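You operate a simulated robot arm through the tools that you are given. There is no shell and no other tool.

You run a simulated robot arm. Do the job below in one go: nothing can be reset, and whatever is moved stays where it is left.

## Task
Fit the clean strainer in the wax drum and clamp the lid shut.
Fine: stand the dirty strainer on the green table.
Where things are to end (x, y in the base frame): dirty strainer within 6 cm of [59, 52].

Only the result counts: the job must be done as asked and must still hold three seconds after the hand-in. Knocking over, shifting, dropping, spilling or breaking anything else fails it. Lids that push on must go on centred and level and be pressed home; caps that screw on are set level and turned clockwise until they are tight.

## Robot
A 6-joint arm with a two-finger gripper, fixed in place. Base frame: the origin is at the foot of the arm, x ahead of it, y to its left, z up. Lengths are in cm, angles in rad, forces in N, time in s.
With the tool pointing down near the work surface it reaches from about 30 to 70 cm from the base axis. Its first joint turns from -2.897 to 2.897 rad. Payload 3.18 kg.
The TCP is the grasp point between the finger pads, 3 cm short of the fingertips. In the tool frame z runs along the fingers and y along their closing line. Largest opening 14.4 cm; the body of the gripper starts 10.3 cm behind the TCP.
Orientation is told as [roll, pitch, yaw] about the base's x, y, z axes, in that order, counted from this pose: with the fingers straight down and closing along the base's y, the tool's x points along the base's -x, its y along +y and its z along -z.

## Interface
- The arm moves only by the tool play_rows. Its arguments are lists of equal length, an entry for each row: "travel": the shift along the tool's x, y, z in units of 40 mm (1.0 is 40 mm), a list of three; "rotation": the turn, a rotation vector about the tool's x, y, z in units of 8 degrees (1.0 is 8 degrees), a list of three; "grip": the opening, from 0 (shut) to 1 (fully open). In form: {"travel": [[tx, ty, tz], ...], "rotation": [[rx, ry, rz], ...], "grip": [grip, ...]}. A call has 1 to 20 rows; each row shifts and turns the commanded pose from where the row before left it, along the tool's axes as they then stand. A call with a number of a shift or a turn outside -1 to 1 is refused whole. Each row takes 0.2 s and may step no farther than 5 cm and 0.15 rad from the row before; otherwise, or with a gripper value out of range, the whole call is refused. A pose out of reach is approached as far as the arm can. The call stops where the force on the tool passes 90 N (or 10 N more than at its start, if that is more) or the arm is blocked; 0.2 s more then pass. The fingers move at their own pace and stop on an object; they squeeze with about 34 N. The grip force told is the motor's: it shows also when the fingers shut on nothing. Time passes only in rows, and 0.2 s behind the last, so rows that do not move let the fingers close. It gives the time, the measured TCP pose, the force on the tool (base axes), the opening and the grip force at its end, in the units of the frame above (readings bear some noise), with the torque about the TCP (base axes, N m) and any sound that the robot's microphone picked up, and new pictures: "views" is both (left out), scene, wrist or none.
- Cameras (640 x 400 px; columns grow to the right, rows downward): "scene" is fixed at [21.78, 65.02, 140.33]; the picture's right is [-0.76, -0.65, 0.00], its down [-0.51, 0.60, -0.61] and it looks along [0.40, -0.47, -0.79] (base axes); focal length 304 px, centre (320, 200). "wrist" rides on the gripper at [7.6, 1.6, -14.3] in the tool frame; the picture's right is [-0.21, 0.98, 0.00], its down [-0.84, -0.18, -0.51] and it looks along [-0.50, -0.11, 0.86] (tool axes); focal length 218 px, centre (320, 200). There is no depth. A picture from a camera that has moved, and an enlarged one, comes with that camera's place and axes in the base frame and with its lens.
- zoom(camera, box): a new picture of the part [left, top, right, bottom] of that camera's present view, enlarged. The clock stands still meanwhile.
- close_job(): hands the job in; it is judged then, once.

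Places have to be worked out from the pictures, the camera data and where the tool is seen. Open the gripper and draw the arm clear of the work before you hand the job in, unless the task says otherwise.

The tools are called after "Call:" as name(argument=value, ...) on one line, values as JSON. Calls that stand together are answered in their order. play_rows: Moves the arm, as the interface text tells. Its arguments: {"type":"object","properties":{"travel":{"type":"array"},"rotation":{"type":"array"},"grip":{"type":"array"},"views":{"type":"string","enum":["both","scene","wrist","none"]}},"required":["travel","rotation","grip"]} The other tools are called the same way: zoom (camera, box) takes an enlarged picture of a part of a camera's view; close_job () hands the job in.

At the start:

```text
clock: 0.0
tcp_pos: [35.84, -1.36, 97.92]
tcp_rot: [0.002, 0.0, -0.001]
wrist_force: [0.2, 0.0, -0.3]
wrist_torque: [0.01, -0.02, 0.02]
opening: 14.41
grip_force: 0.0
```

scene: 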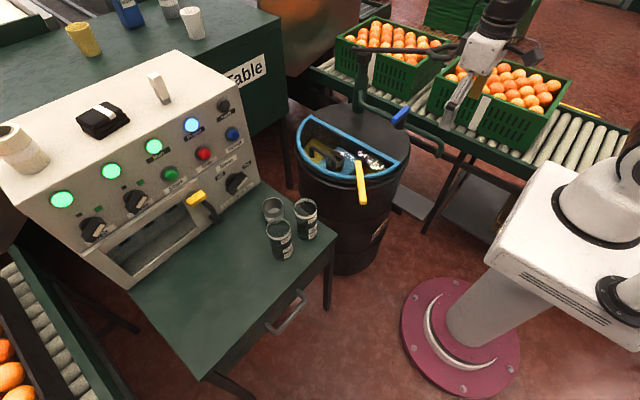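
wrist: 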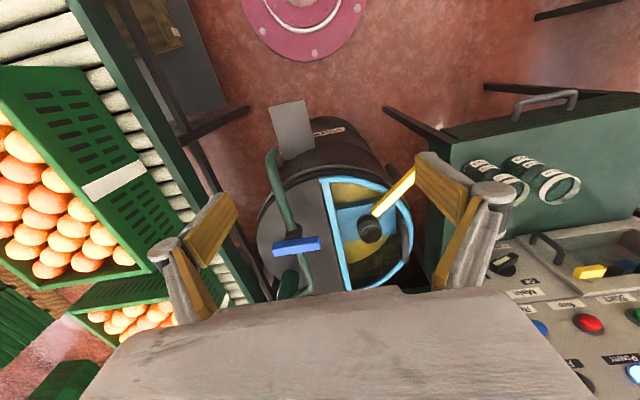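

I start by enlarging the views to identify the drum, strainers, lid and clamp.

Call:
zoom(camera="scene", box=[230, 60, 470, 280])

Call:
zoom(camera="wrist", box=[220, 80, 640, 340])

Call:
zoom(camera="scene", box=[0, 0, 340, 280])

```text
1.82 times, centred on (350, 170) of scene
camera zoom: at [21.78, 65.02, 140.33], right [-0.76, -0.65, 0.0], down [-0.51, 0.6, -0.61], along [0.4, -0.47, -0.79], focal length 553 px, centre (266, 254)
```

zoom: 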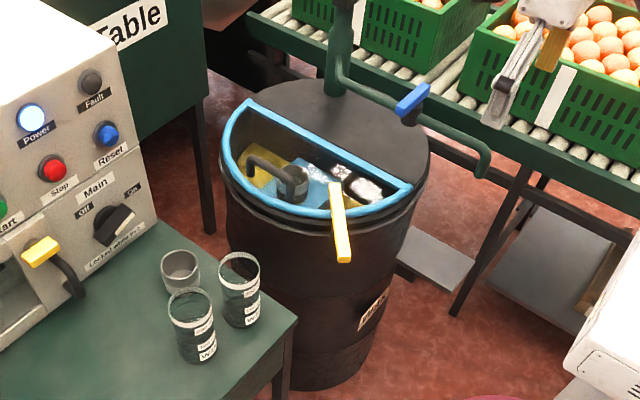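

```text
1.52 times, centred on (430, 210) of wrist
camera zoom: at [28.23, 0.32, 112.07], right [0.21, 0.98, 0.0], down [0.84, -0.18, 0.51], along [0.5, -0.11, -0.86], focal length 333 px, centre (152, 185)
```

zoom: 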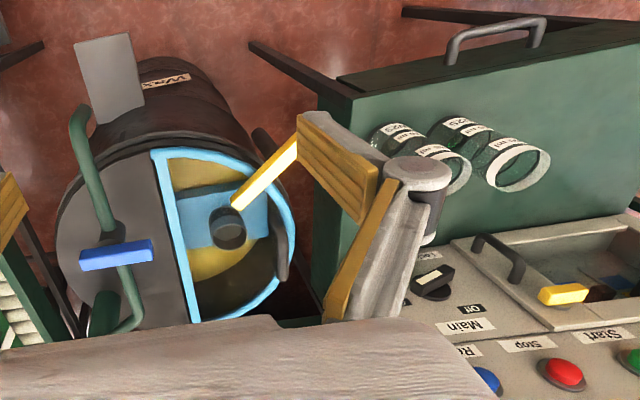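

```text
1.43 times, centred on (170, 140) of scene
camera zoom: at [21.78, 65.02, 140.33], right [-0.76, -0.65, 0.0], down [-0.51, 0.6, -0.61], along [0.4, -0.47, -0.79], focal length 435 px, centre (534, 286)
```

zoom: 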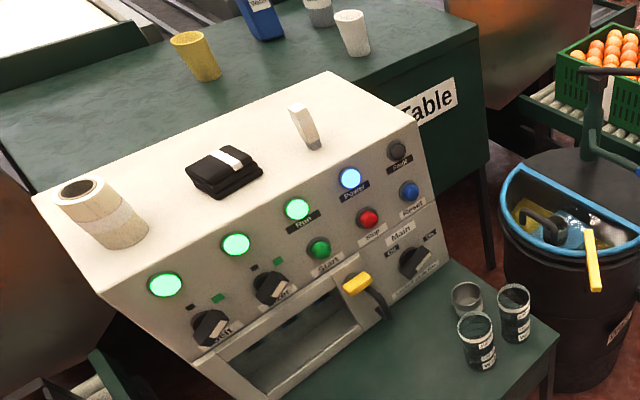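

The drum's top seems to be at about (65,-4,62), with an open half toward +y. The cups stand on the small green table. I move the camera toward the table to look closer.

Call:
play_rows(travel=[[0, 1, 0], [0, 1, 0], [0, 1, 0], [0, 1, 0], [0, 1, 0], [0, 1, 0], [0, 1, 0], [0, 1, 0], [0, 0, 0]], rotation=[[0, 0, 0], [0, 0, 0], [0, 0, 0], [0, 0, 0], [0, 0, 0], [0, 0, 0], [0, 0, 0], [0, 0, 0], [0, 0, 0]], grip=[1, 1, 1, 1, 1, 1, 1, 1, 1])

```text
clock: 2.0
tcp_pos: [35.9, 30.6, 97.71]
tcp_rot: [0.0, 0.001, 0.001]
wrist_force: [-0.5, -0.1, -0.9]
wrist_torque: [-0.01, 0.01, 0.0]
opening: 14.42
grip_force: 0.1
camera wrist: at [28.25, 32.36, 111.99], right [0.21, 0.98, 0.0], down [0.84, -0.18, 0.51], along [0.5, -0.11, -0.86], focal length 218 px, centre (320, 200)
```

scene: 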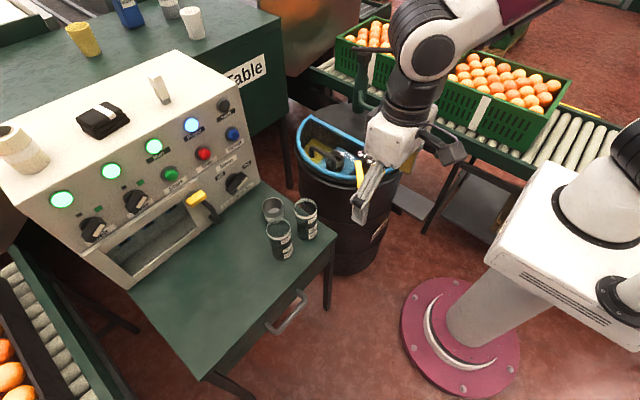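
wrist: 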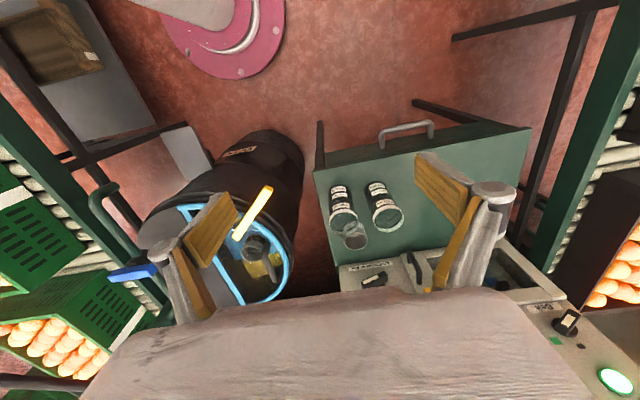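

Call:
zoom(camera="wrist", box=[300, 130, 480, 270])

Call:
zoom(camera="wrist", box=[130, 130, 310, 320])

Call:
zoom(camera="scene", box=[240, 180, 340, 270])

Call:
zoom(camera="scene", box=[280, 90, 430, 210])

```text
2.86 times, centred on (390, 200) of wrist
camera zoom: at [28.25, 32.36, 111.99], right [0.21, 0.98, 0.0], down [0.84, -0.18, 0.51], along [0.5, -0.11, -0.86], focal length 624 px, centre (120, 200)
```

zoom: 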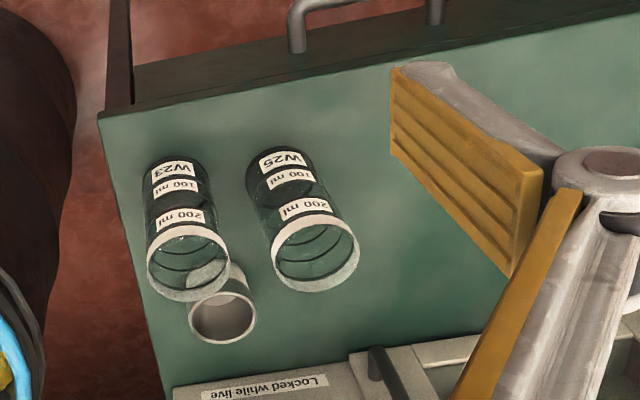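

```text
2.11 times, centred on (220, 225) of wrist
camera zoom: at [28.25, 32.36, 111.99], right [0.21, 0.98, 0.0], down [0.84, -0.18, 0.51], along [0.5, -0.11, -0.86], focal length 460 px, centre (530, 147)
```

zoom: 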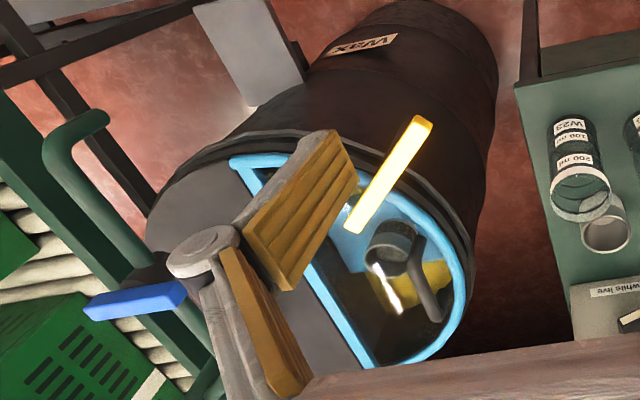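

```text
4.44 times, centred on (290, 225) of scene
camera zoom: at [21.78, 65.02, 140.33], right [-0.76, -0.65, 0.0], down [-0.51, 0.6, -0.61], along [0.4, -0.47, -0.79], focal length 1353 px, centre (453, 89)
```

zoom: 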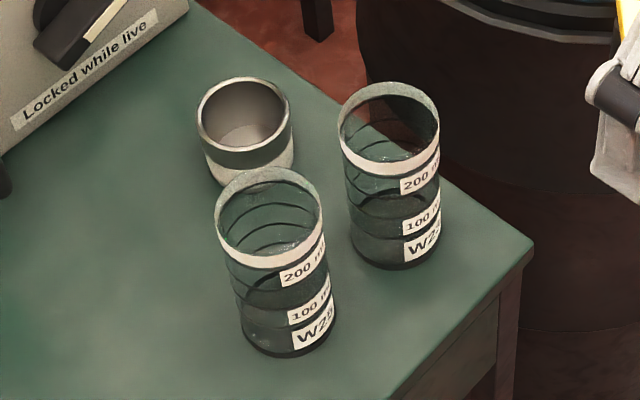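

```text
3.33 times, centred on (355, 150) of scene
camera zoom: at [21.78, 65.02, 140.33], right [-0.76, -0.65, 0.0], down [-0.51, 0.6, -0.61], along [0.4, -0.47, -0.79], focal length 1014 px, centre (203, 367)
```

zoom: 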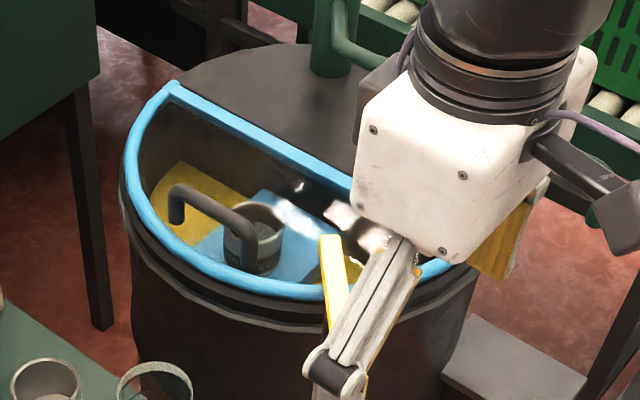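

Call:
zoom(camera="scene", box=[60, 150, 260, 300])

Call:
zoom(camera="scene", box=[40, 0, 240, 130])

Call:
zoom(camera="wrist", box=[320, 220, 640, 400])

```text
2.67 times, centred on (160, 225) of scene
camera zoom: at [21.78, 65.02, 140.33], right [-0.76, -0.65, 0.0], down [-0.51, 0.6, -0.61], along [0.4, -0.47, -0.79], focal length 812 px, centre (747, 133)
```

zoom: 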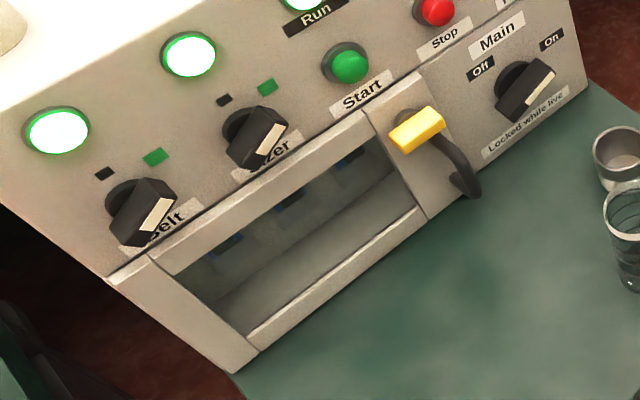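

```text
3.08 times, centred on (140, 65) of scene
camera zoom: at [21.78, 65.02, 140.33], right [-0.76, -0.65, 0.0], down [-0.51, 0.6, -0.61], along [0.4, -0.47, -0.79], focal length 936 px, centre (874, 615)
```

zoom: 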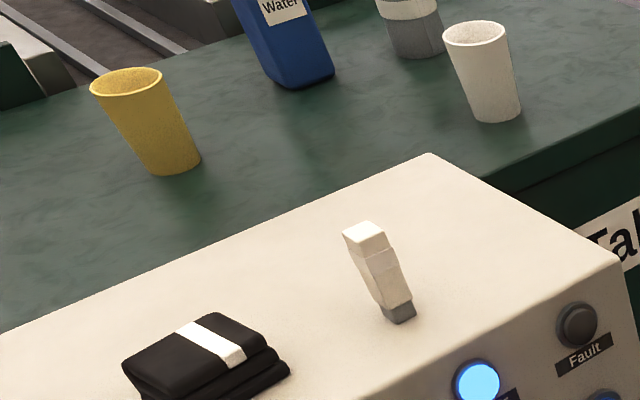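

```text
2.00 times, centred on (480, 310) of wrist
camera zoom: at [28.25, 32.36, 111.99], right [0.21, 0.98, 0.0], down [0.84, -0.18, 0.51], along [0.5, -0.11, -0.86], focal length 436 px, centre (0, -20)
```

zoom: 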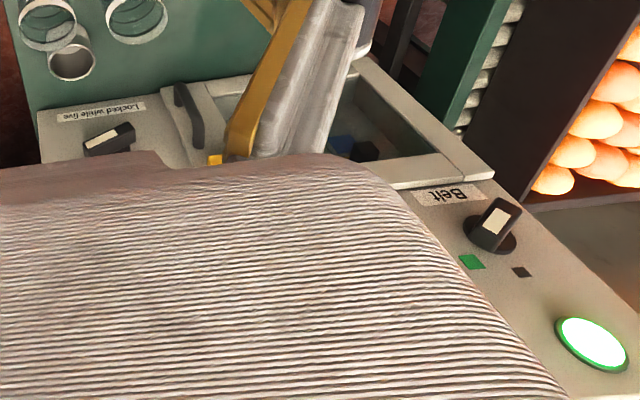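

The control box is for belt/waxer; the strainer in the drum appears to be under a clear, blue-rimmed half lid. I move over the drum's open half for a closer look.

Call:
play_rows(travel=[[-0.4, -1, 0], [-0.4, -1, 0], [-0.4, -1, 0], [-0.4, -1, 0.3], [-0.4, -0.8, 0.3], [-0.4, 0, 0.3], [0, 0, 0.3], [0, 0, 0]], rotation=[[0, 0, 0], [0, 0, 0], [0, 0, 0], [0, 0, 0], [0, 0, 0], [0, 0, 0], [0, 0, 0], [0, 0, 0]], grip=[1, 1, 1, 1, 1, 1, 1, 1])

Call:
zoom(camera="wrist", box=[200, 60, 440, 300])

```text
clock: 3.8
tcp_pos: [45.54, 11.47, 92.95]
tcp_rot: [0.0, 0.0, 0.001]
wrist_force: [-0.5, -0.1, -0.1]
wrist_torque: [0.0, 0.03, 0.02]
opening: 14.41
grip_force: 0.1
camera wrist: at [37.9, 13.14, 107.29], right [0.21, 0.98, 0.0], down [0.84, -0.18, 0.51], along [0.5, -0.11, -0.86], focal length 218 px, centre (320, 200)
```

scene: 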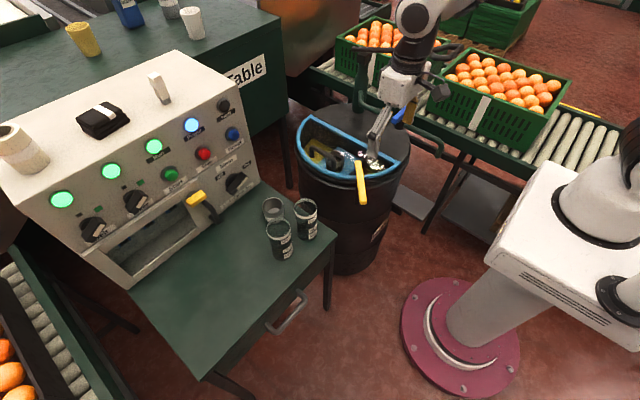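
wrist: 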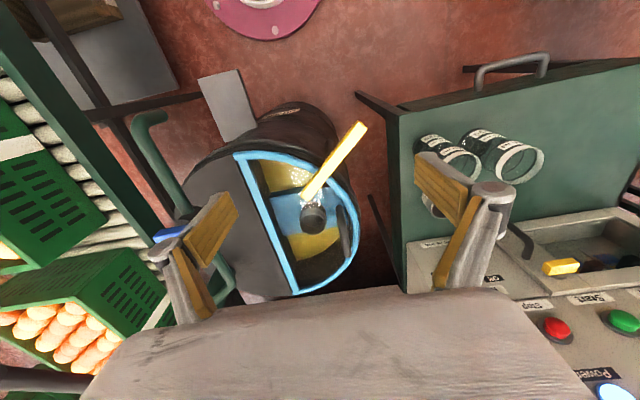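

```text
1.67 times, centred on (320, 180) of wrist
camera zoom: at [37.9, 13.14, 107.29], right [0.21, 0.98, 0.0], down [0.84, -0.18, 0.51], along [0.5, -0.11, -0.86], focal length 364 px, centre (320, 233)
```

zoom: 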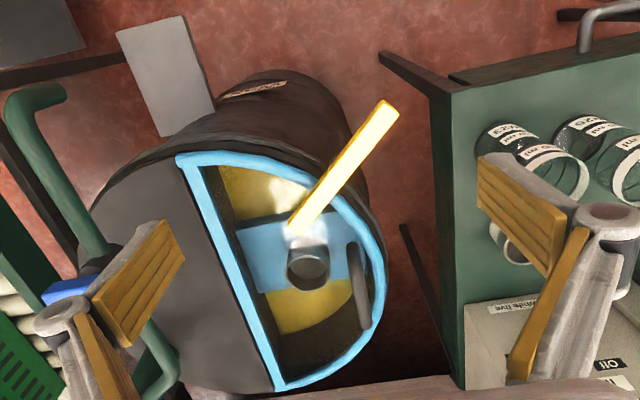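

The lid seems to be a clear half-disc hinged along y≈-4, z≈70. Its dark handle is near (66,12,75), and the yellow lever runs radially from (56,7,75) out to (46,18,71). I go closer to see how the clamp works.

Call:
play_rows(travel=[[-0.5, -0.4, 0.5], [-0.5, -0.4, 0.5], [0, 0, 0.5], [0, 0, 0.4], [0, 0, 0]], rotation=[[0, 0, 0], [0, 0, 0], [0, 0, 0], [0, 0, 0], [0, 0, 0]], grip=[1, 1, 1, 1, 1])

Call:
zoom(camera="wrist", box=[180, 60, 480, 300])

Call:
zoom(camera="scene", box=[290, 100, 420, 220])

```text
clock: 5.0
tcp_pos: [49.53, 8.25, 85.49]
tcp_rot: [0.001, 0.001, 0.0]
wrist_force: [-0.7, -0.1, -0.1]
wrist_torque: [0.0, 0.01, -0.02]
opening: 14.37
grip_force: 0.1
camera wrist: at [41.86, 9.92, 99.63], right [0.21, 0.98, 0.0], down [0.84, -0.18, 0.51], along [0.5, -0.11, -0.86], focal length 218 px, centre (320, 200)
```

scene: 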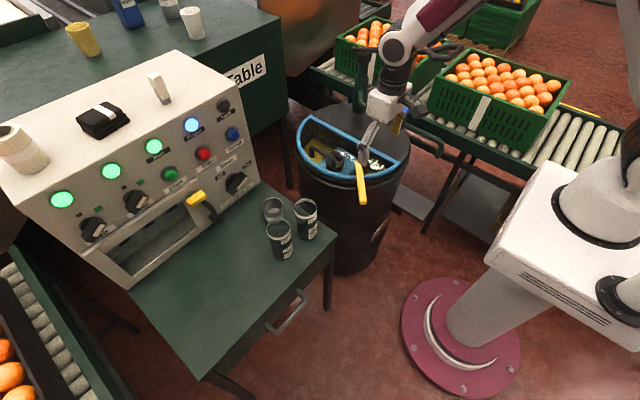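
wrist: 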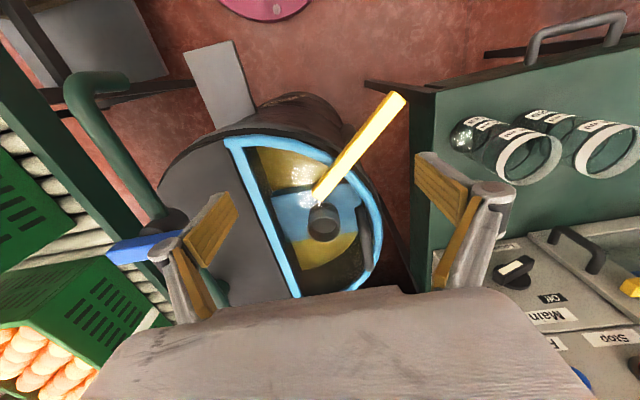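

```text
1.67 times, centred on (330, 180) of wrist
camera zoom: at [41.86, 9.92, 99.63], right [0.21, 0.98, 0.0], down [0.84, -0.18, 0.51], along [0.5, -0.11, -0.86], focal length 364 px, centre (303, 233)
```

zoom: 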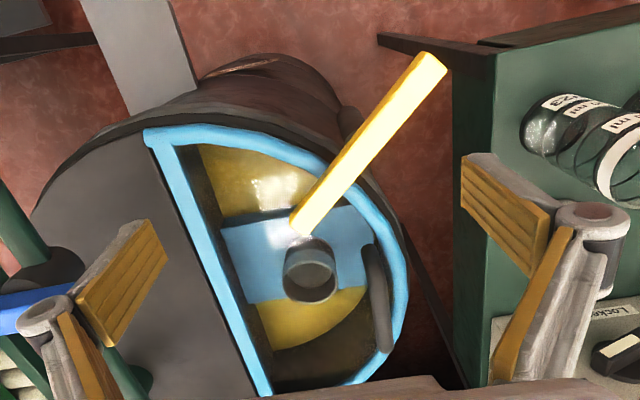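

```text
3.33 times, centred on (355, 160) of scene
camera zoom: at [21.78, 65.02, 140.33], right [-0.76, -0.65, 0.0], down [-0.51, 0.6, -0.61], along [0.4, -0.47, -0.79], focal length 1014 px, centre (203, 333)
```

zoom: 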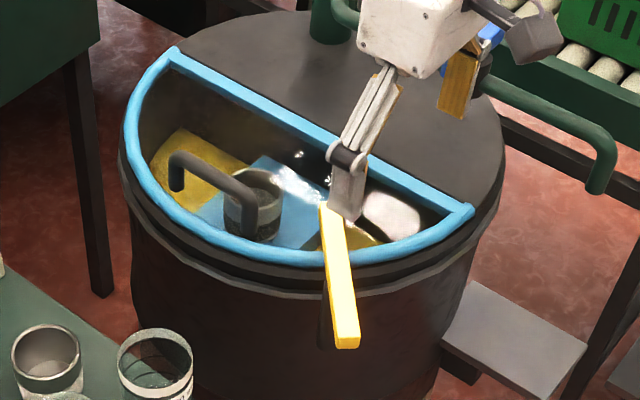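

The lid looks like clear glass, closed, with the strainer in a blue plate beneath. I tilt the wrist to view the clamp lever from the side before touching it.

Call:
play_rows(travel=[[1, 0.4, 0], [1, 0.4, 0], [0.5, 0.2, 0], [0, 0, 0], [0, 0, 0], [0, 0, 0], [0, 0, 0], [0, 0, 0], [0, 0, 0]], rotation=[[0, 0, 0], [0, 0, 0], [0, 0, 0], [0, -1, 0], [0, -1, 0], [0, -1, 0], [0, -1, 0], [0, -1, 0], [0, 0, 0]], grip=[1, 1, 1, 1, 1, 1, 1, 1, 1])

Call:
zoom(camera="wrist", box=[200, 60, 440, 220])

```text
clock: 7.0
tcp_pos: [39.82, 10.18, 85.35]
tcp_rot: [-0.094, -0.445, 0.008]
wrist_force: [0.4, -0.1, -0.2]
wrist_torque: [0.0, 0.04, -0.03]
opening: 14.4
grip_force: 0.1
out of reach, approached as far as the arm can: row 6, 7, 8
camera wrist: at [26.83, 13.04, 94.65], right [0.22, 0.98, 0.01], down [0.54, -0.13, 0.83], along [0.81, -0.18, -0.55], focal length 218 px, centre (320, 200)
```

scene: 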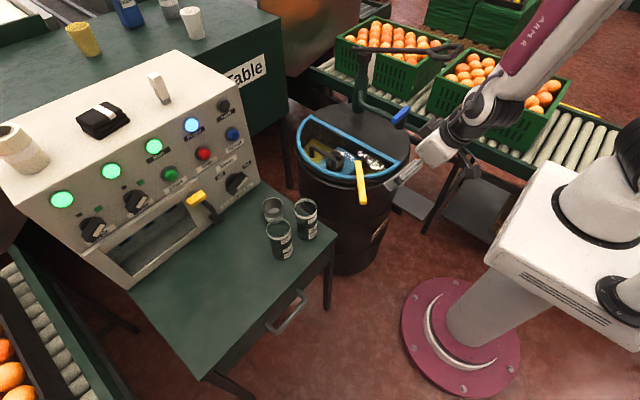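
wrist: 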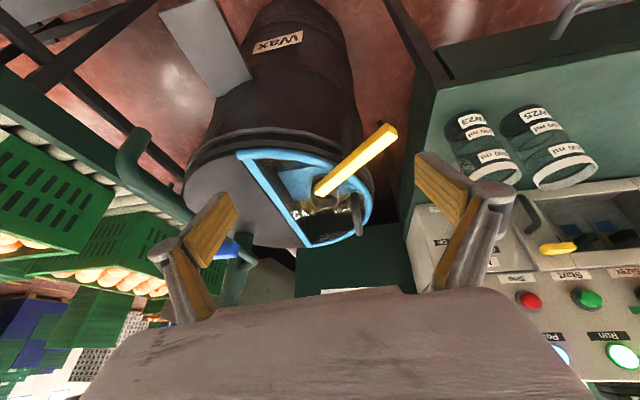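

```text
2.50 times, centred on (320, 140) of wrist
camera zoom: at [26.83, 13.04, 94.65], right [0.22, 0.98, 0.01], down [0.54, -0.13, 0.83], along [0.81, -0.18, -0.55], focal length 546 px, centre (320, 350)
```

zoom: 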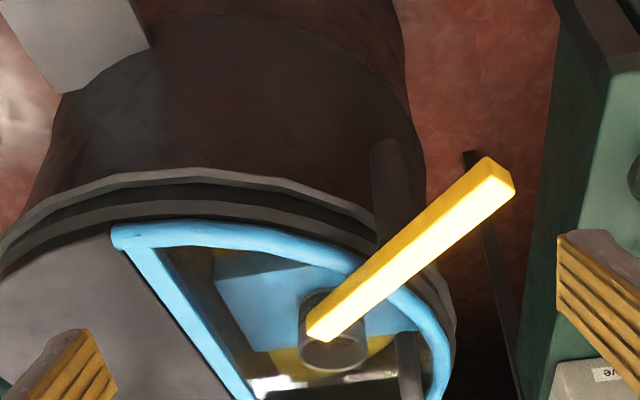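

A vertical post under the middle of the yellow lever shows it is a swing clamp (pivot ≈(51.6,11.8), lever top z≈73), now lying over the lid rim. I level the tool again.

Call:
play_rows(travel=[[0, 0, 0], [0, 0, 0], [0, 0, 0], [0, 0, 0]], rotation=[[0, 1, 0], [0, 1, 0], [0, 1, 0], [0, 0, 0]], grip=[1, 1, 1, 1], views="none")

```text
clock: 8.0
tcp_pos: [40.09, 9.32, 85.3]
tcp_rot: [-0.118, -0.133, -0.022]
wrist_force: [0.0, -0.3, -0.6]
wrist_torque: [-0.07, -0.04, -0.03]
opening: 14.4
grip_force: 0.1
out of reach, approached as far as the arm can: row 2
```

Call:
play_rows(travel=[[0, 0, 0], [0, 0, 0]], rotation=[[0, 0, 0], [0, 0, 0]], grip=[1, 1], views="none")

```text
clock: 8.6
tcp_pos: [40.0, 9.25, 85.32]
tcp_rot: [-0.117, -0.132, -0.025]
wrist_force: [-0.2, 1.1, 0.0]
wrist_torque: [0.0, 0.0, 0.01]
opening: 14.41
grip_force: 0.1
```

Call:
play_rows(travel=[[0, 0, 0], [0, 0, 0], [0, 0, 0]], rotation=[[-0.42, 0.475, -0.09], [-0.42, 0.475, -0.09], [0, 0, 0]], grip=[1, 1, 1], views="none")

```text
clock: 9.4
tcp_pos: [40.06, 9.3, 85.44]
tcp_rot: [-0.001, 0.0, -0.008]
wrist_force: [0.1, -0.1, -0.5]
wrist_torque: [0.02, -0.01, -0.03]
opening: 14.38
grip_force: 0.0
```

Call:
play_rows(travel=[[-0.6, 0.6, 0], [-0.6, 0.6, 0], [-0.6, 0.62, 0], [0, 0, 0], [0, 0, 0], [0, 0, 0], [0, 0, 0], [0, 0, 0], [0, 0, 0], [0, 0, 0]], rotation=[[0, 0, 0], [0, 0, 0], [0, 0, 0], [0, 0, 1], [0, 0, 1], [0, 0, 1], [0, 0, 1], [0, 0, 1], [0, 0, 0.9], [0, 0, 0]], grip=[1, 1, 1, 0.7, 0.7, 0.7, 0.6, 0.6, 0.6, 0.6])

Call:
zoom(camera="scene", box=[290, 100, 420, 220])

```text
clock: 11.6
tcp_pos: [47.35, 16.58, 85.28]
tcp_rot: [-0.002, 0.001, -0.833]
wrist_force: [-0.4, -0.7, -0.2]
wrist_torque: [-0.02, -0.02, -0.01]
opening: 8.65
grip_force: 0.0
camera wrist: at [43.41, 23.4, 99.65], right [0.86, 0.5, 0.0], down [0.44, -0.74, 0.51], along [0.25, -0.44, -0.86], focal length 218 px, centre (320, 200)
```

scene: 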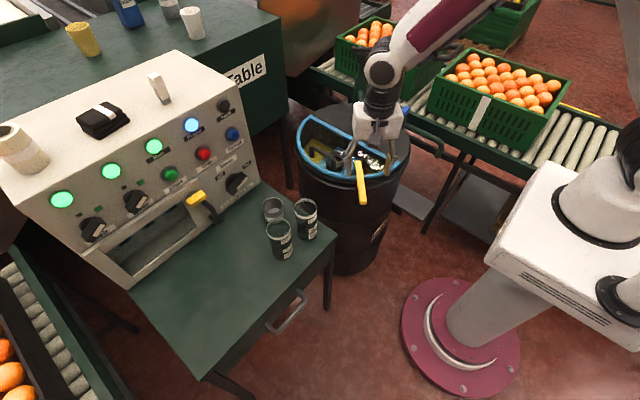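
wrist: 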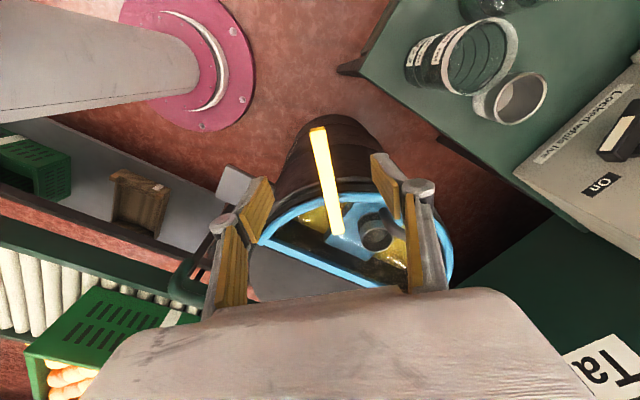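

```text
3.33 times, centred on (355, 160) of scene
camera zoom: at [21.78, 65.02, 140.33], right [-0.76, -0.65, 0.0], down [-0.51, 0.6, -0.61], along [0.4, -0.47, -0.79], focal length 1014 px, centre (203, 333)
```

zoom: 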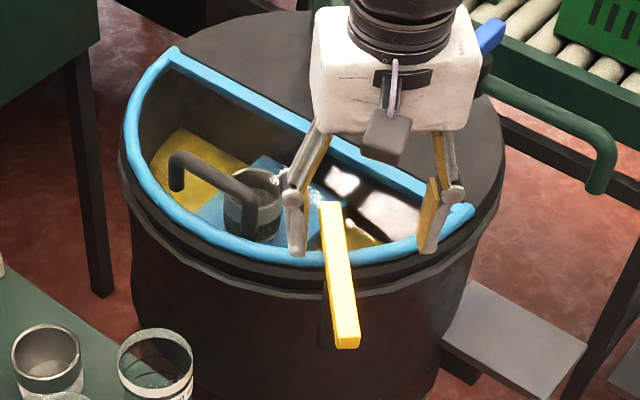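

Call:
zoom(camera="scene", box=[335, 150, 395, 220])

Call:
zoom(camera="wrist", box=[250, 100, 420, 300])

```text
5.71 times, centred on (365, 185) of scene
camera zoom: at [21.78, 65.02, 140.33], right [-0.76, -0.65, 0.0], down [-0.51, 0.6, -0.61], along [0.4, -0.47, -0.79], focal length 1739 px, centre (63, 286)
```

zoom: 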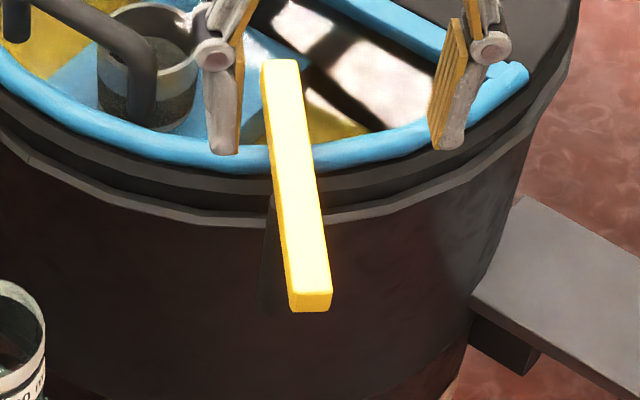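

```text
2.00 times, centred on (335, 200) of wrist
camera zoom: at [43.41, 23.4, 99.65], right [0.86, 0.5, 0.0], down [0.44, -0.74, 0.51], along [0.25, -0.44, -0.86], focal length 436 px, centre (290, 200)
```

zoom: 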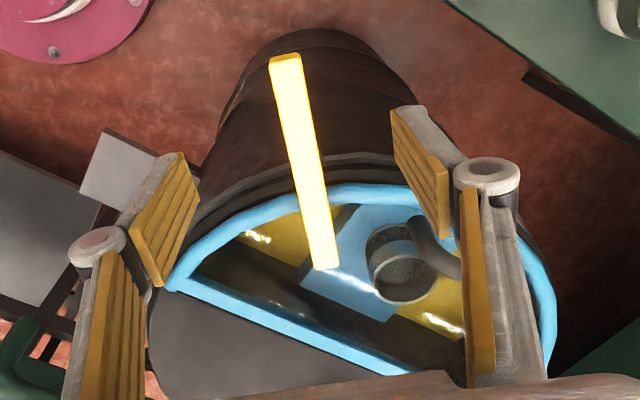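

Lever ends are at about (46.2,17.8) and (56.4,6.3), top z≈73.3. I descend straddling the outer arm and close on it.

Call:
play_rows(travel=[[0, 0, 0.8], [0, 0, 0.8], [0, 0, 0.8], [0, 0, 0.7], [0, 0, 0], [0, 0, 0], [0, 0, 0], [0, 0, 0]], rotation=[[0, 0, 0], [0, 0, 0], [0, 0, 0], [0, 0, 0], [0, 0, 0], [0, 0, 0], [0, 0, 0], [0, 0, 0]], grip=[0.6, 0.6, 0.6, 0.6, 0.6, 0.1, 0.1, 0.1])

Call:
zoom(camera="scene", box=[335, 150, 395, 220])

```text
clock: 13.4
tcp_pos: [47.19, 16.51, 73.01]
tcp_rot: [0.002, 0.0, -0.831]
wrist_force: [11.1, 13.9, -13.7]
wrist_torque: [0.18, -0.07, -0.41]
opening: 1.84
grip_force: 45.5
camera wrist: at [43.33, 23.36, 87.15], right [0.86, 0.5, 0.0], down [0.43, -0.74, 0.51], along [0.26, -0.44, -0.86], focal length 218 px, centre (320, 200)
```

scene: 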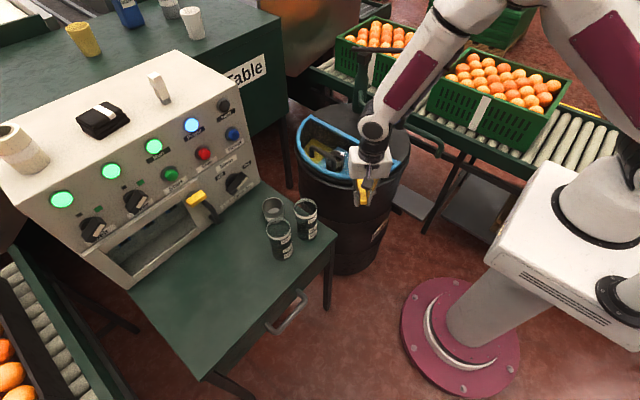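
wrist: 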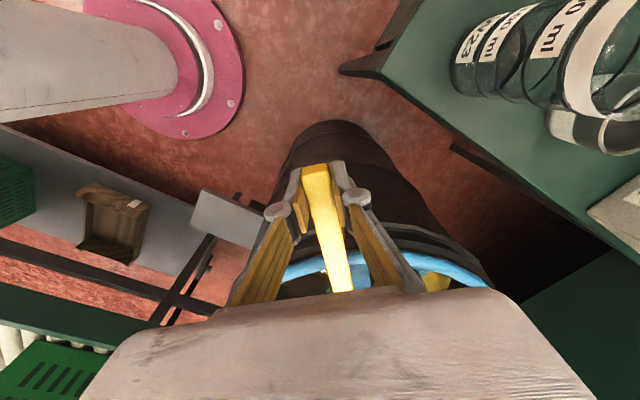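

```text
5.71 times, centred on (365, 185) of scene
camera zoom: at [21.78, 65.02, 140.33], right [-0.76, -0.65, 0.0], down [-0.51, 0.6, -0.61], along [0.4, -0.47, -0.79], focal length 1739 px, centre (63, 286)
```

zoom: 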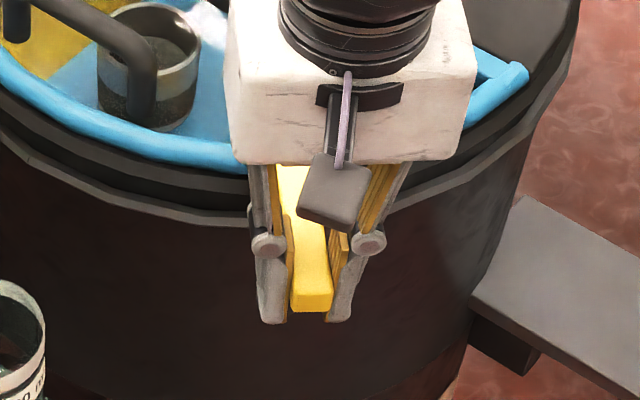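

Gripped the lever (1.84 cm wide). I try a small counter-clockwise swing about the post and watch the forces.

Call:
play_rows(travel=[[-0.004, -0.106, 0], [-0.004, -0.106, 0], [-0.004, -0.106, 0], [0, 0, 0]], rotation=[[0, 0, -0.5], [0, 0, -0.5], [0, 0, -0.5], [0, 0, 0]], grip=[0.1, 0.1, 0.1, 0.1])

```text
clock: 14.4
tcp_pos: [47.52, 16.29, 73.2]
tcp_rot: [0.02, -0.014, -0.619]
wrist_force: [33.8, 73.4, -14.4]
wrist_torque: [0.17, -0.1, -0.9]
opening: 2.43
grip_force: 45.1
camera wrist: at [41.8, 21.93, 87.35], right [0.74, 0.68, 0.02], down [0.57, -0.64, 0.52], along [0.36, -0.37, -0.86], focal length 218 px, centre (320, 200)
```

scene: 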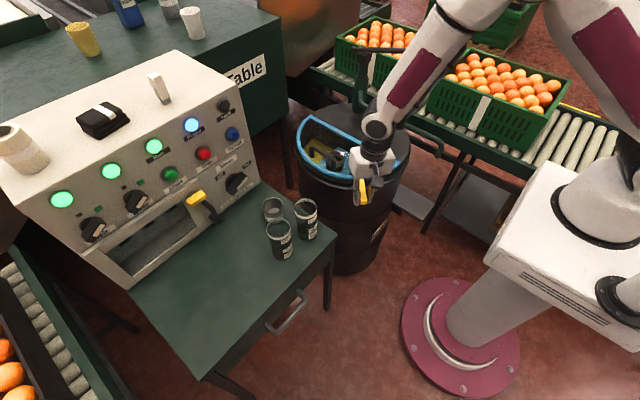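
wrist: 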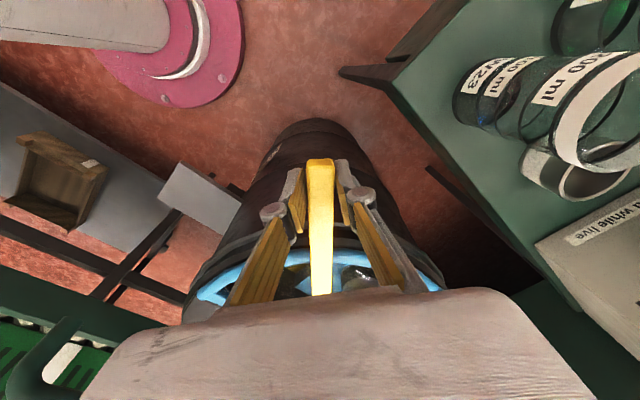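

CCW is blocked (81 N, lever doesn't move). I back off and try clockwise.

Call:
play_rows(travel=[[-0.004, 0.106, 0], [-0.004, 0.106, 0], [-0.004, 0.106, 0], [-0.004, 0.106, 0], [-0.004, 0.106, 0], [-0.004, 0.106, 0], [0, 0, 0]], rotation=[[0, 0, 0.5], [0, 0, 0.5], [0, 0, 0.5], [0, 0, 0.5], [0, 0, 0.5], [0, 0, 0.5], [0, 0, 0]], grip=[0.1, 0.1, 0.1, 0.1, 0.1, 0.1, 0.1])

```text
clock: 16.0
tcp_pos: [48.18, 17.09, 72.72]
tcp_rot: [-0.003, 0.002, -1.041]
wrist_force: [20.0, -29.4, 14.5]
wrist_torque: [-0.37, -0.24, 0.1]
opening: 1.86
grip_force: 45.2
camera wrist: at [45.89, 24.63, 87.14], right [0.95, 0.31, 0.0], down [0.27, -0.82, 0.51], along [0.16, -0.48, -0.86], focal length 218 px, centre (320, 200)
```

scene: 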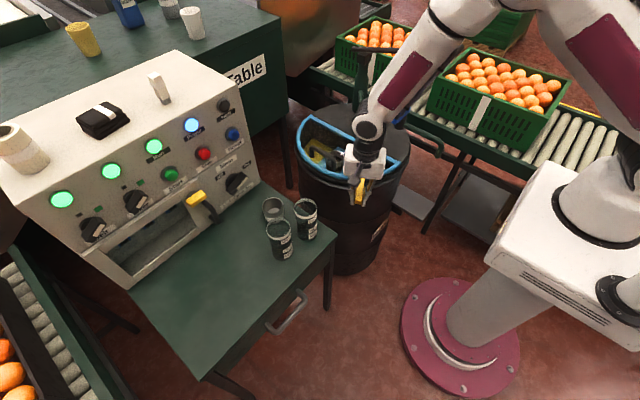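
wrist: 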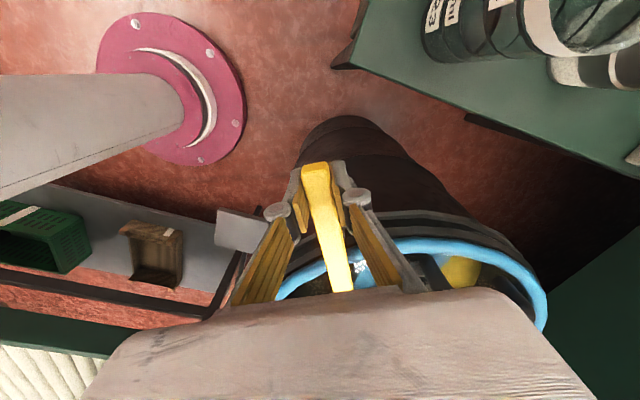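

Clockwise works; a circle fit puts the pivot at ≈(50.9,12.45) with radius 5.4. I continue clockwise.

Call:
play_rows(travel=[[-0.05, 0.188, 0], [-0.015, 0.188, 0], [-0.015, 0.188, 0], [-0.015, 0.188, 0], [0, 0, 0]], rotation=[[0, 0, 1], [0, 0, 1], [0, 0, 1], [0, 0, 1], [0, 0, 0]], grip=[0.1, 0.1, 0.1, 0.1, 0.1], views="scene")

```text
clock: 17.2
tcp_pos: [51.16, 17.97, 72.86]
tcp_rot: [-0.003, -0.001, -1.601]
wrist_force: [-0.8, -1.1, 0.8]
wrist_torque: [0.26, -0.01, -0.05]
opening: 1.86
grip_force: 44.8
```

scene: 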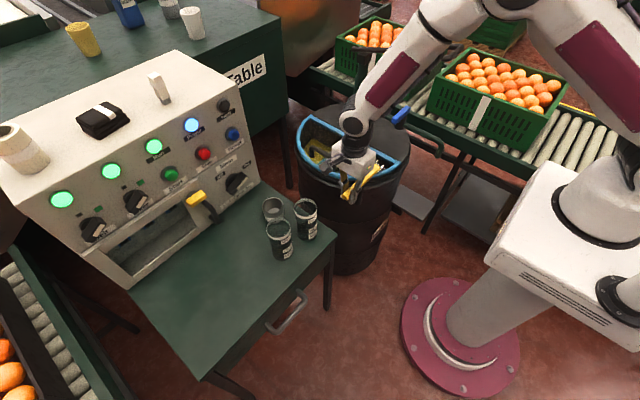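

Call:
play_rows(travel=[[-0.014, 0.188, 0], [-0.014, 0.188, 0], [-0.014, 0.188, 0], [-0.014, 0.188, 0], [-0.014, 0.188, 0], [0, 0, 0]], rotation=[[0, 0, 1], [0, 0, 1], [0, 0, 1], [0, 0, 1], [0, 0, 1], [0, 0, 0]], grip=[0.1, 0.1, 0.1, 0.1, 0.1, 0.1])

```text
clock: 18.6
tcp_pos: [54.69, 16.55, 72.86]
tcp_rot: [-0.004, -0.002, -2.301]
wrist_force: [-17.1, 10.9, 8.0]
wrist_torque: [-0.03, 0.27, -1.16]
opening: 1.83
grip_force: 45.1
camera wrist: at [61.01, 21.19, 87.09], right [0.59, -0.81, 0.0], down [-0.69, -0.51, 0.51], along [-0.41, -0.3, -0.86], focal length 218 px, centre (320, 200)
```

scene: 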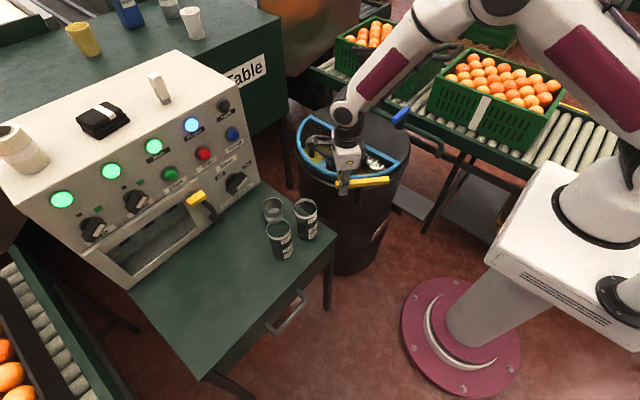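
wrist: 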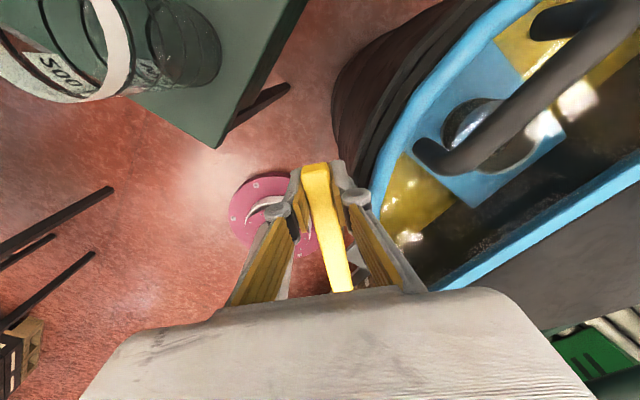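

The lever is now tangential and clear of the lid. I release it, raise, and turn the tool back to yaw 0.

Call:
play_rows(travel=[[0, 0, 0], [0, 0, 0], [0, 0, -0.7], [0, 0, -1], [0, 0, -1], [0, 0, -1], [0, 0, -1], [0, 0, -0.5], [0, 0, 0]], rotation=[[0, 0, 0], [0, 0, 0], [0, 0, 0], [0, 0, 0], [0, 0, 0], [0, 0, 0], [0, 0, -1], [0, 0, -1], [0, 0, -1]], grip=[0.28, 0.28, 0.28, 0.28, 0.28, 0.28, 0.5, 0.5, 0.5], views="scene")

Call:
play_rows(travel=[[0, 0, 0], [0, 0, 0], [0, 0, 0], [0, 0, 0], [0, 0, 0], [0, 0, 0], [0, 0, 0], [0, 0, 0], [0, 0, 0], [0, 0, 0], [0, 0, 0], [0, 0, 0], [0, 0, 0], [0, 0, 0], [0, 0, 0]], rotation=[[0, 0, -1], [0, 0, -1], [0, 0, -1], [0, 0, -1], [0, 0, -1], [0, 0, -1], [0, 0, -1], [0, 0, -1], [0, 0, -1], [0, 0, -1], [0, 0, -1], [0, 0, -1], [0, 0, -1], [0, 0, -0.48], [0, 0, 0]], grip=[1, 1, 1, 1, 1, 1, 1, 1, 1, 1, 1, 1, 1, 1, 1])

Call:
zoom(camera="wrist", box=[180, 60, 480, 300])

Call:
zoom(camera="scene", box=[290, 100, 420, 220])

```text
clock: 20.6
tcp_pos: [54.63, 16.33, 93.46]
tcp_rot: [0.002, 0.001, -1.875]
wrist_force: [0.3, -0.8, -0.5]
wrist_torque: [0.01, -0.02, -0.02]
opening: 7.21
grip_force: 0.1
out of reach, approached as far as the arm can: row 8
```

scene: 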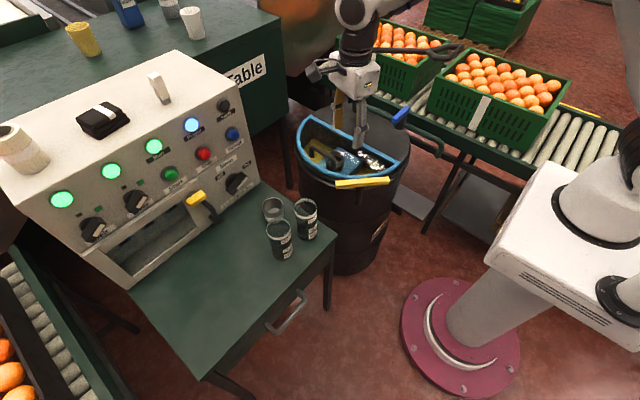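

```text
clock: 23.8
tcp_pos: [54.54, 16.47, 93.43]
tcp_rot: [0.001, -0.001, 0.005]
wrist_force: [-0.2, 0.2, 0.3]
wrist_torque: [0.02, 0.02, 0.01]
opening: 14.43
grip_force: 0.2
camera wrist: at [46.8, 18.01, 107.67], right [0.2, 0.98, 0.0], down [0.84, -0.18, 0.51], along [0.5, -0.1, -0.86], focal length 218 px, centre (320, 200)
```

scene: 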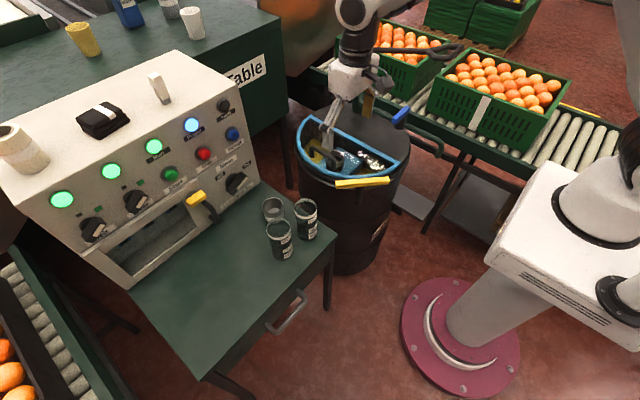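
wrist: 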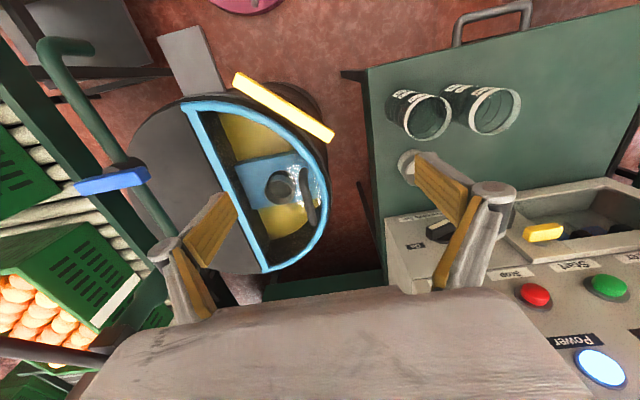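

```text
1.67 times, centred on (330, 180) of wrist
camera zoom: at [46.8, 18.01, 107.67], right [0.2, 0.98, 0.0], down [0.84, -0.18, 0.51], along [0.5, -0.1, -0.86], focal length 364 px, centre (303, 233)
```

zoom: 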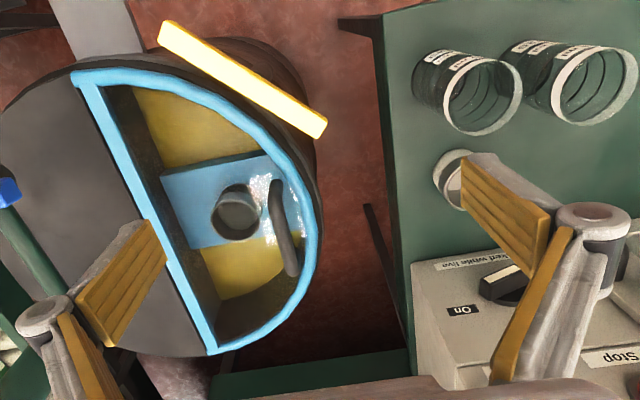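

```text
3.33 times, centred on (355, 160) of scene
camera zoom: at [21.78, 65.02, 140.33], right [-0.76, -0.65, 0.0], down [-0.51, 0.6, -0.61], along [0.4, -0.47, -0.79], focal length 1014 px, centre (203, 333)
```

zoom: 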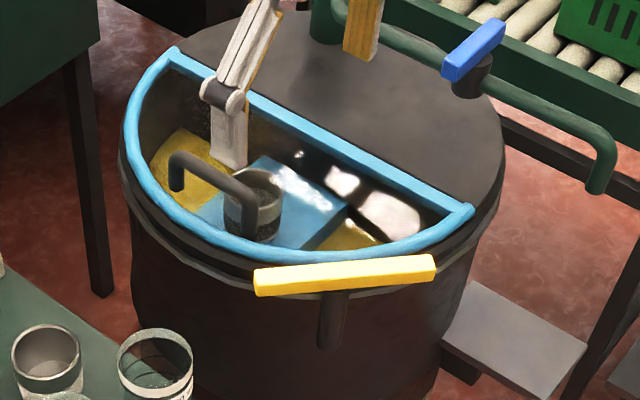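

The clamp is clear. The handle bar spans x≈61.8–70.2 at y≈11.8, z≈75.5. I move above it with the fingers part open and test the reach there.

Call:
play_rows(travel=[[-0.5, 0, 0.8], [-0.8, -0.3, 0.8], [-0.8, -0.4, 0.6], [-0.77, -0.47, 0.1], [0, 0, 0]], rotation=[[0, 0, 0], [0, 0, 0], [0, 0, 0], [0, 0, 0], [0, 0, 0]], grip=[0.5, 0.45, 0.45, 0.45, 0.45])

Call:
zoom(camera="scene", box=[290, 100, 420, 220])

Call:
zoom(camera="wrist", box=[180, 60, 480, 300])

```text
clock: 25.0
tcp_pos: [64.9, 11.3, 83.33]
tcp_rot: [0.001, -0.006, 0.002]
wrist_force: [-0.7, -0.1, -0.6]
wrist_torque: [0.01, -0.01, -0.02]
opening: 6.48
grip_force: 0.0
out of reach, approached as far as the arm can: row 4
camera wrist: at [57.13, 13.08, 97.66], right [0.2, 0.98, 0.0], down [0.84, -0.18, 0.51], along [0.5, -0.1, -0.86], focal length 218 px, centre (320, 200)
```

scene: 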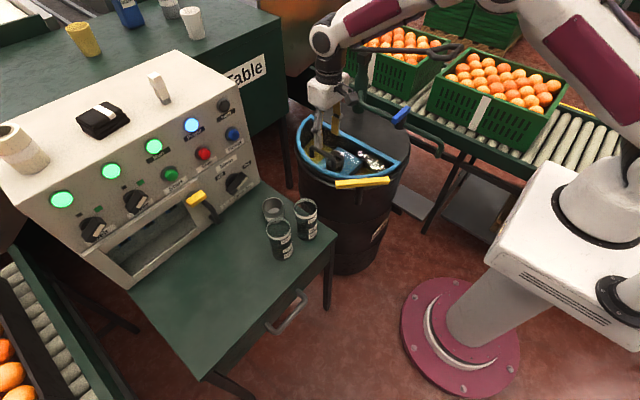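
wrist: 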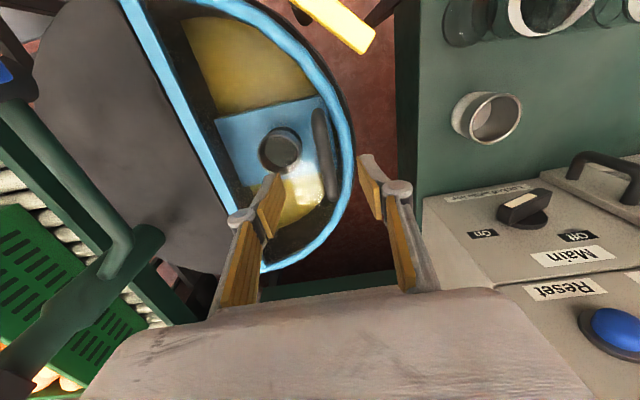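

```text
3.33 times, centred on (355, 160) of scene
camera zoom: at [21.78, 65.02, 140.33], right [-0.76, -0.65, 0.0], down [-0.51, 0.6, -0.61], along [0.4, -0.47, -0.79], focal length 1014 px, centre (203, 333)
```

zoom: 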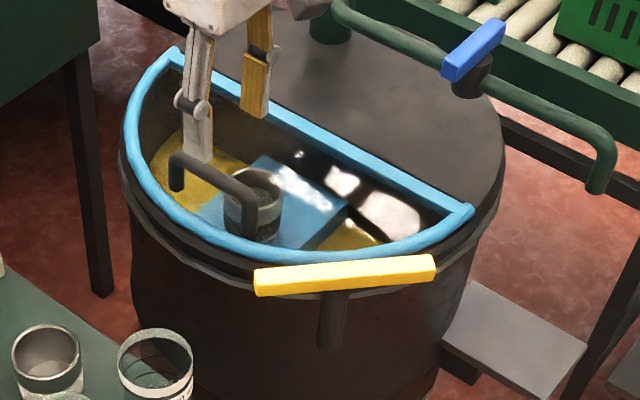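

```text
1.67 times, centred on (330, 180) of wrist
camera zoom: at [57.13, 13.08, 97.66], right [0.2, 0.98, 0.0], down [0.84, -0.18, 0.51], along [0.5, -0.1, -0.86], focal length 364 px, centre (303, 233)
```

zoom: 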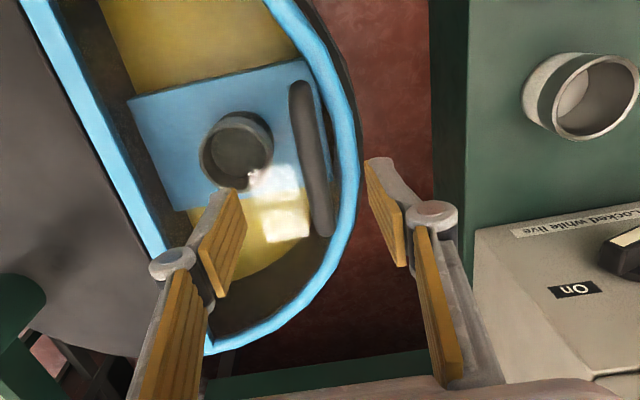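

Vertical reach is marginal here (hand limit ≈83 cm height at this radius), so I lean the tool forward 24° about the closing axis, which brings the wrist back and keeps the pads parallel to the handle bar.

Call:
play_rows(travel=[[0, 0, 0], [0, 0, 0], [0, 0, 0], [0, 0, 0]], rotation=[[0, -1, 0], [0, -1, 0], [0, -1, 0], [0, 0, 0]], grip=[0.45, 0.45, 0.45, 0.45], views="none")

```text
clock: 26.0
tcp_pos: [64.88, 11.52, 83.52]
tcp_rot: [0.0, -0.418, 0.006]
wrist_force: [0.5, -0.2, 0.4]
wrist_torque: [0.0, -0.03, 0.01]
opening: 6.48
grip_force: 0.0
```

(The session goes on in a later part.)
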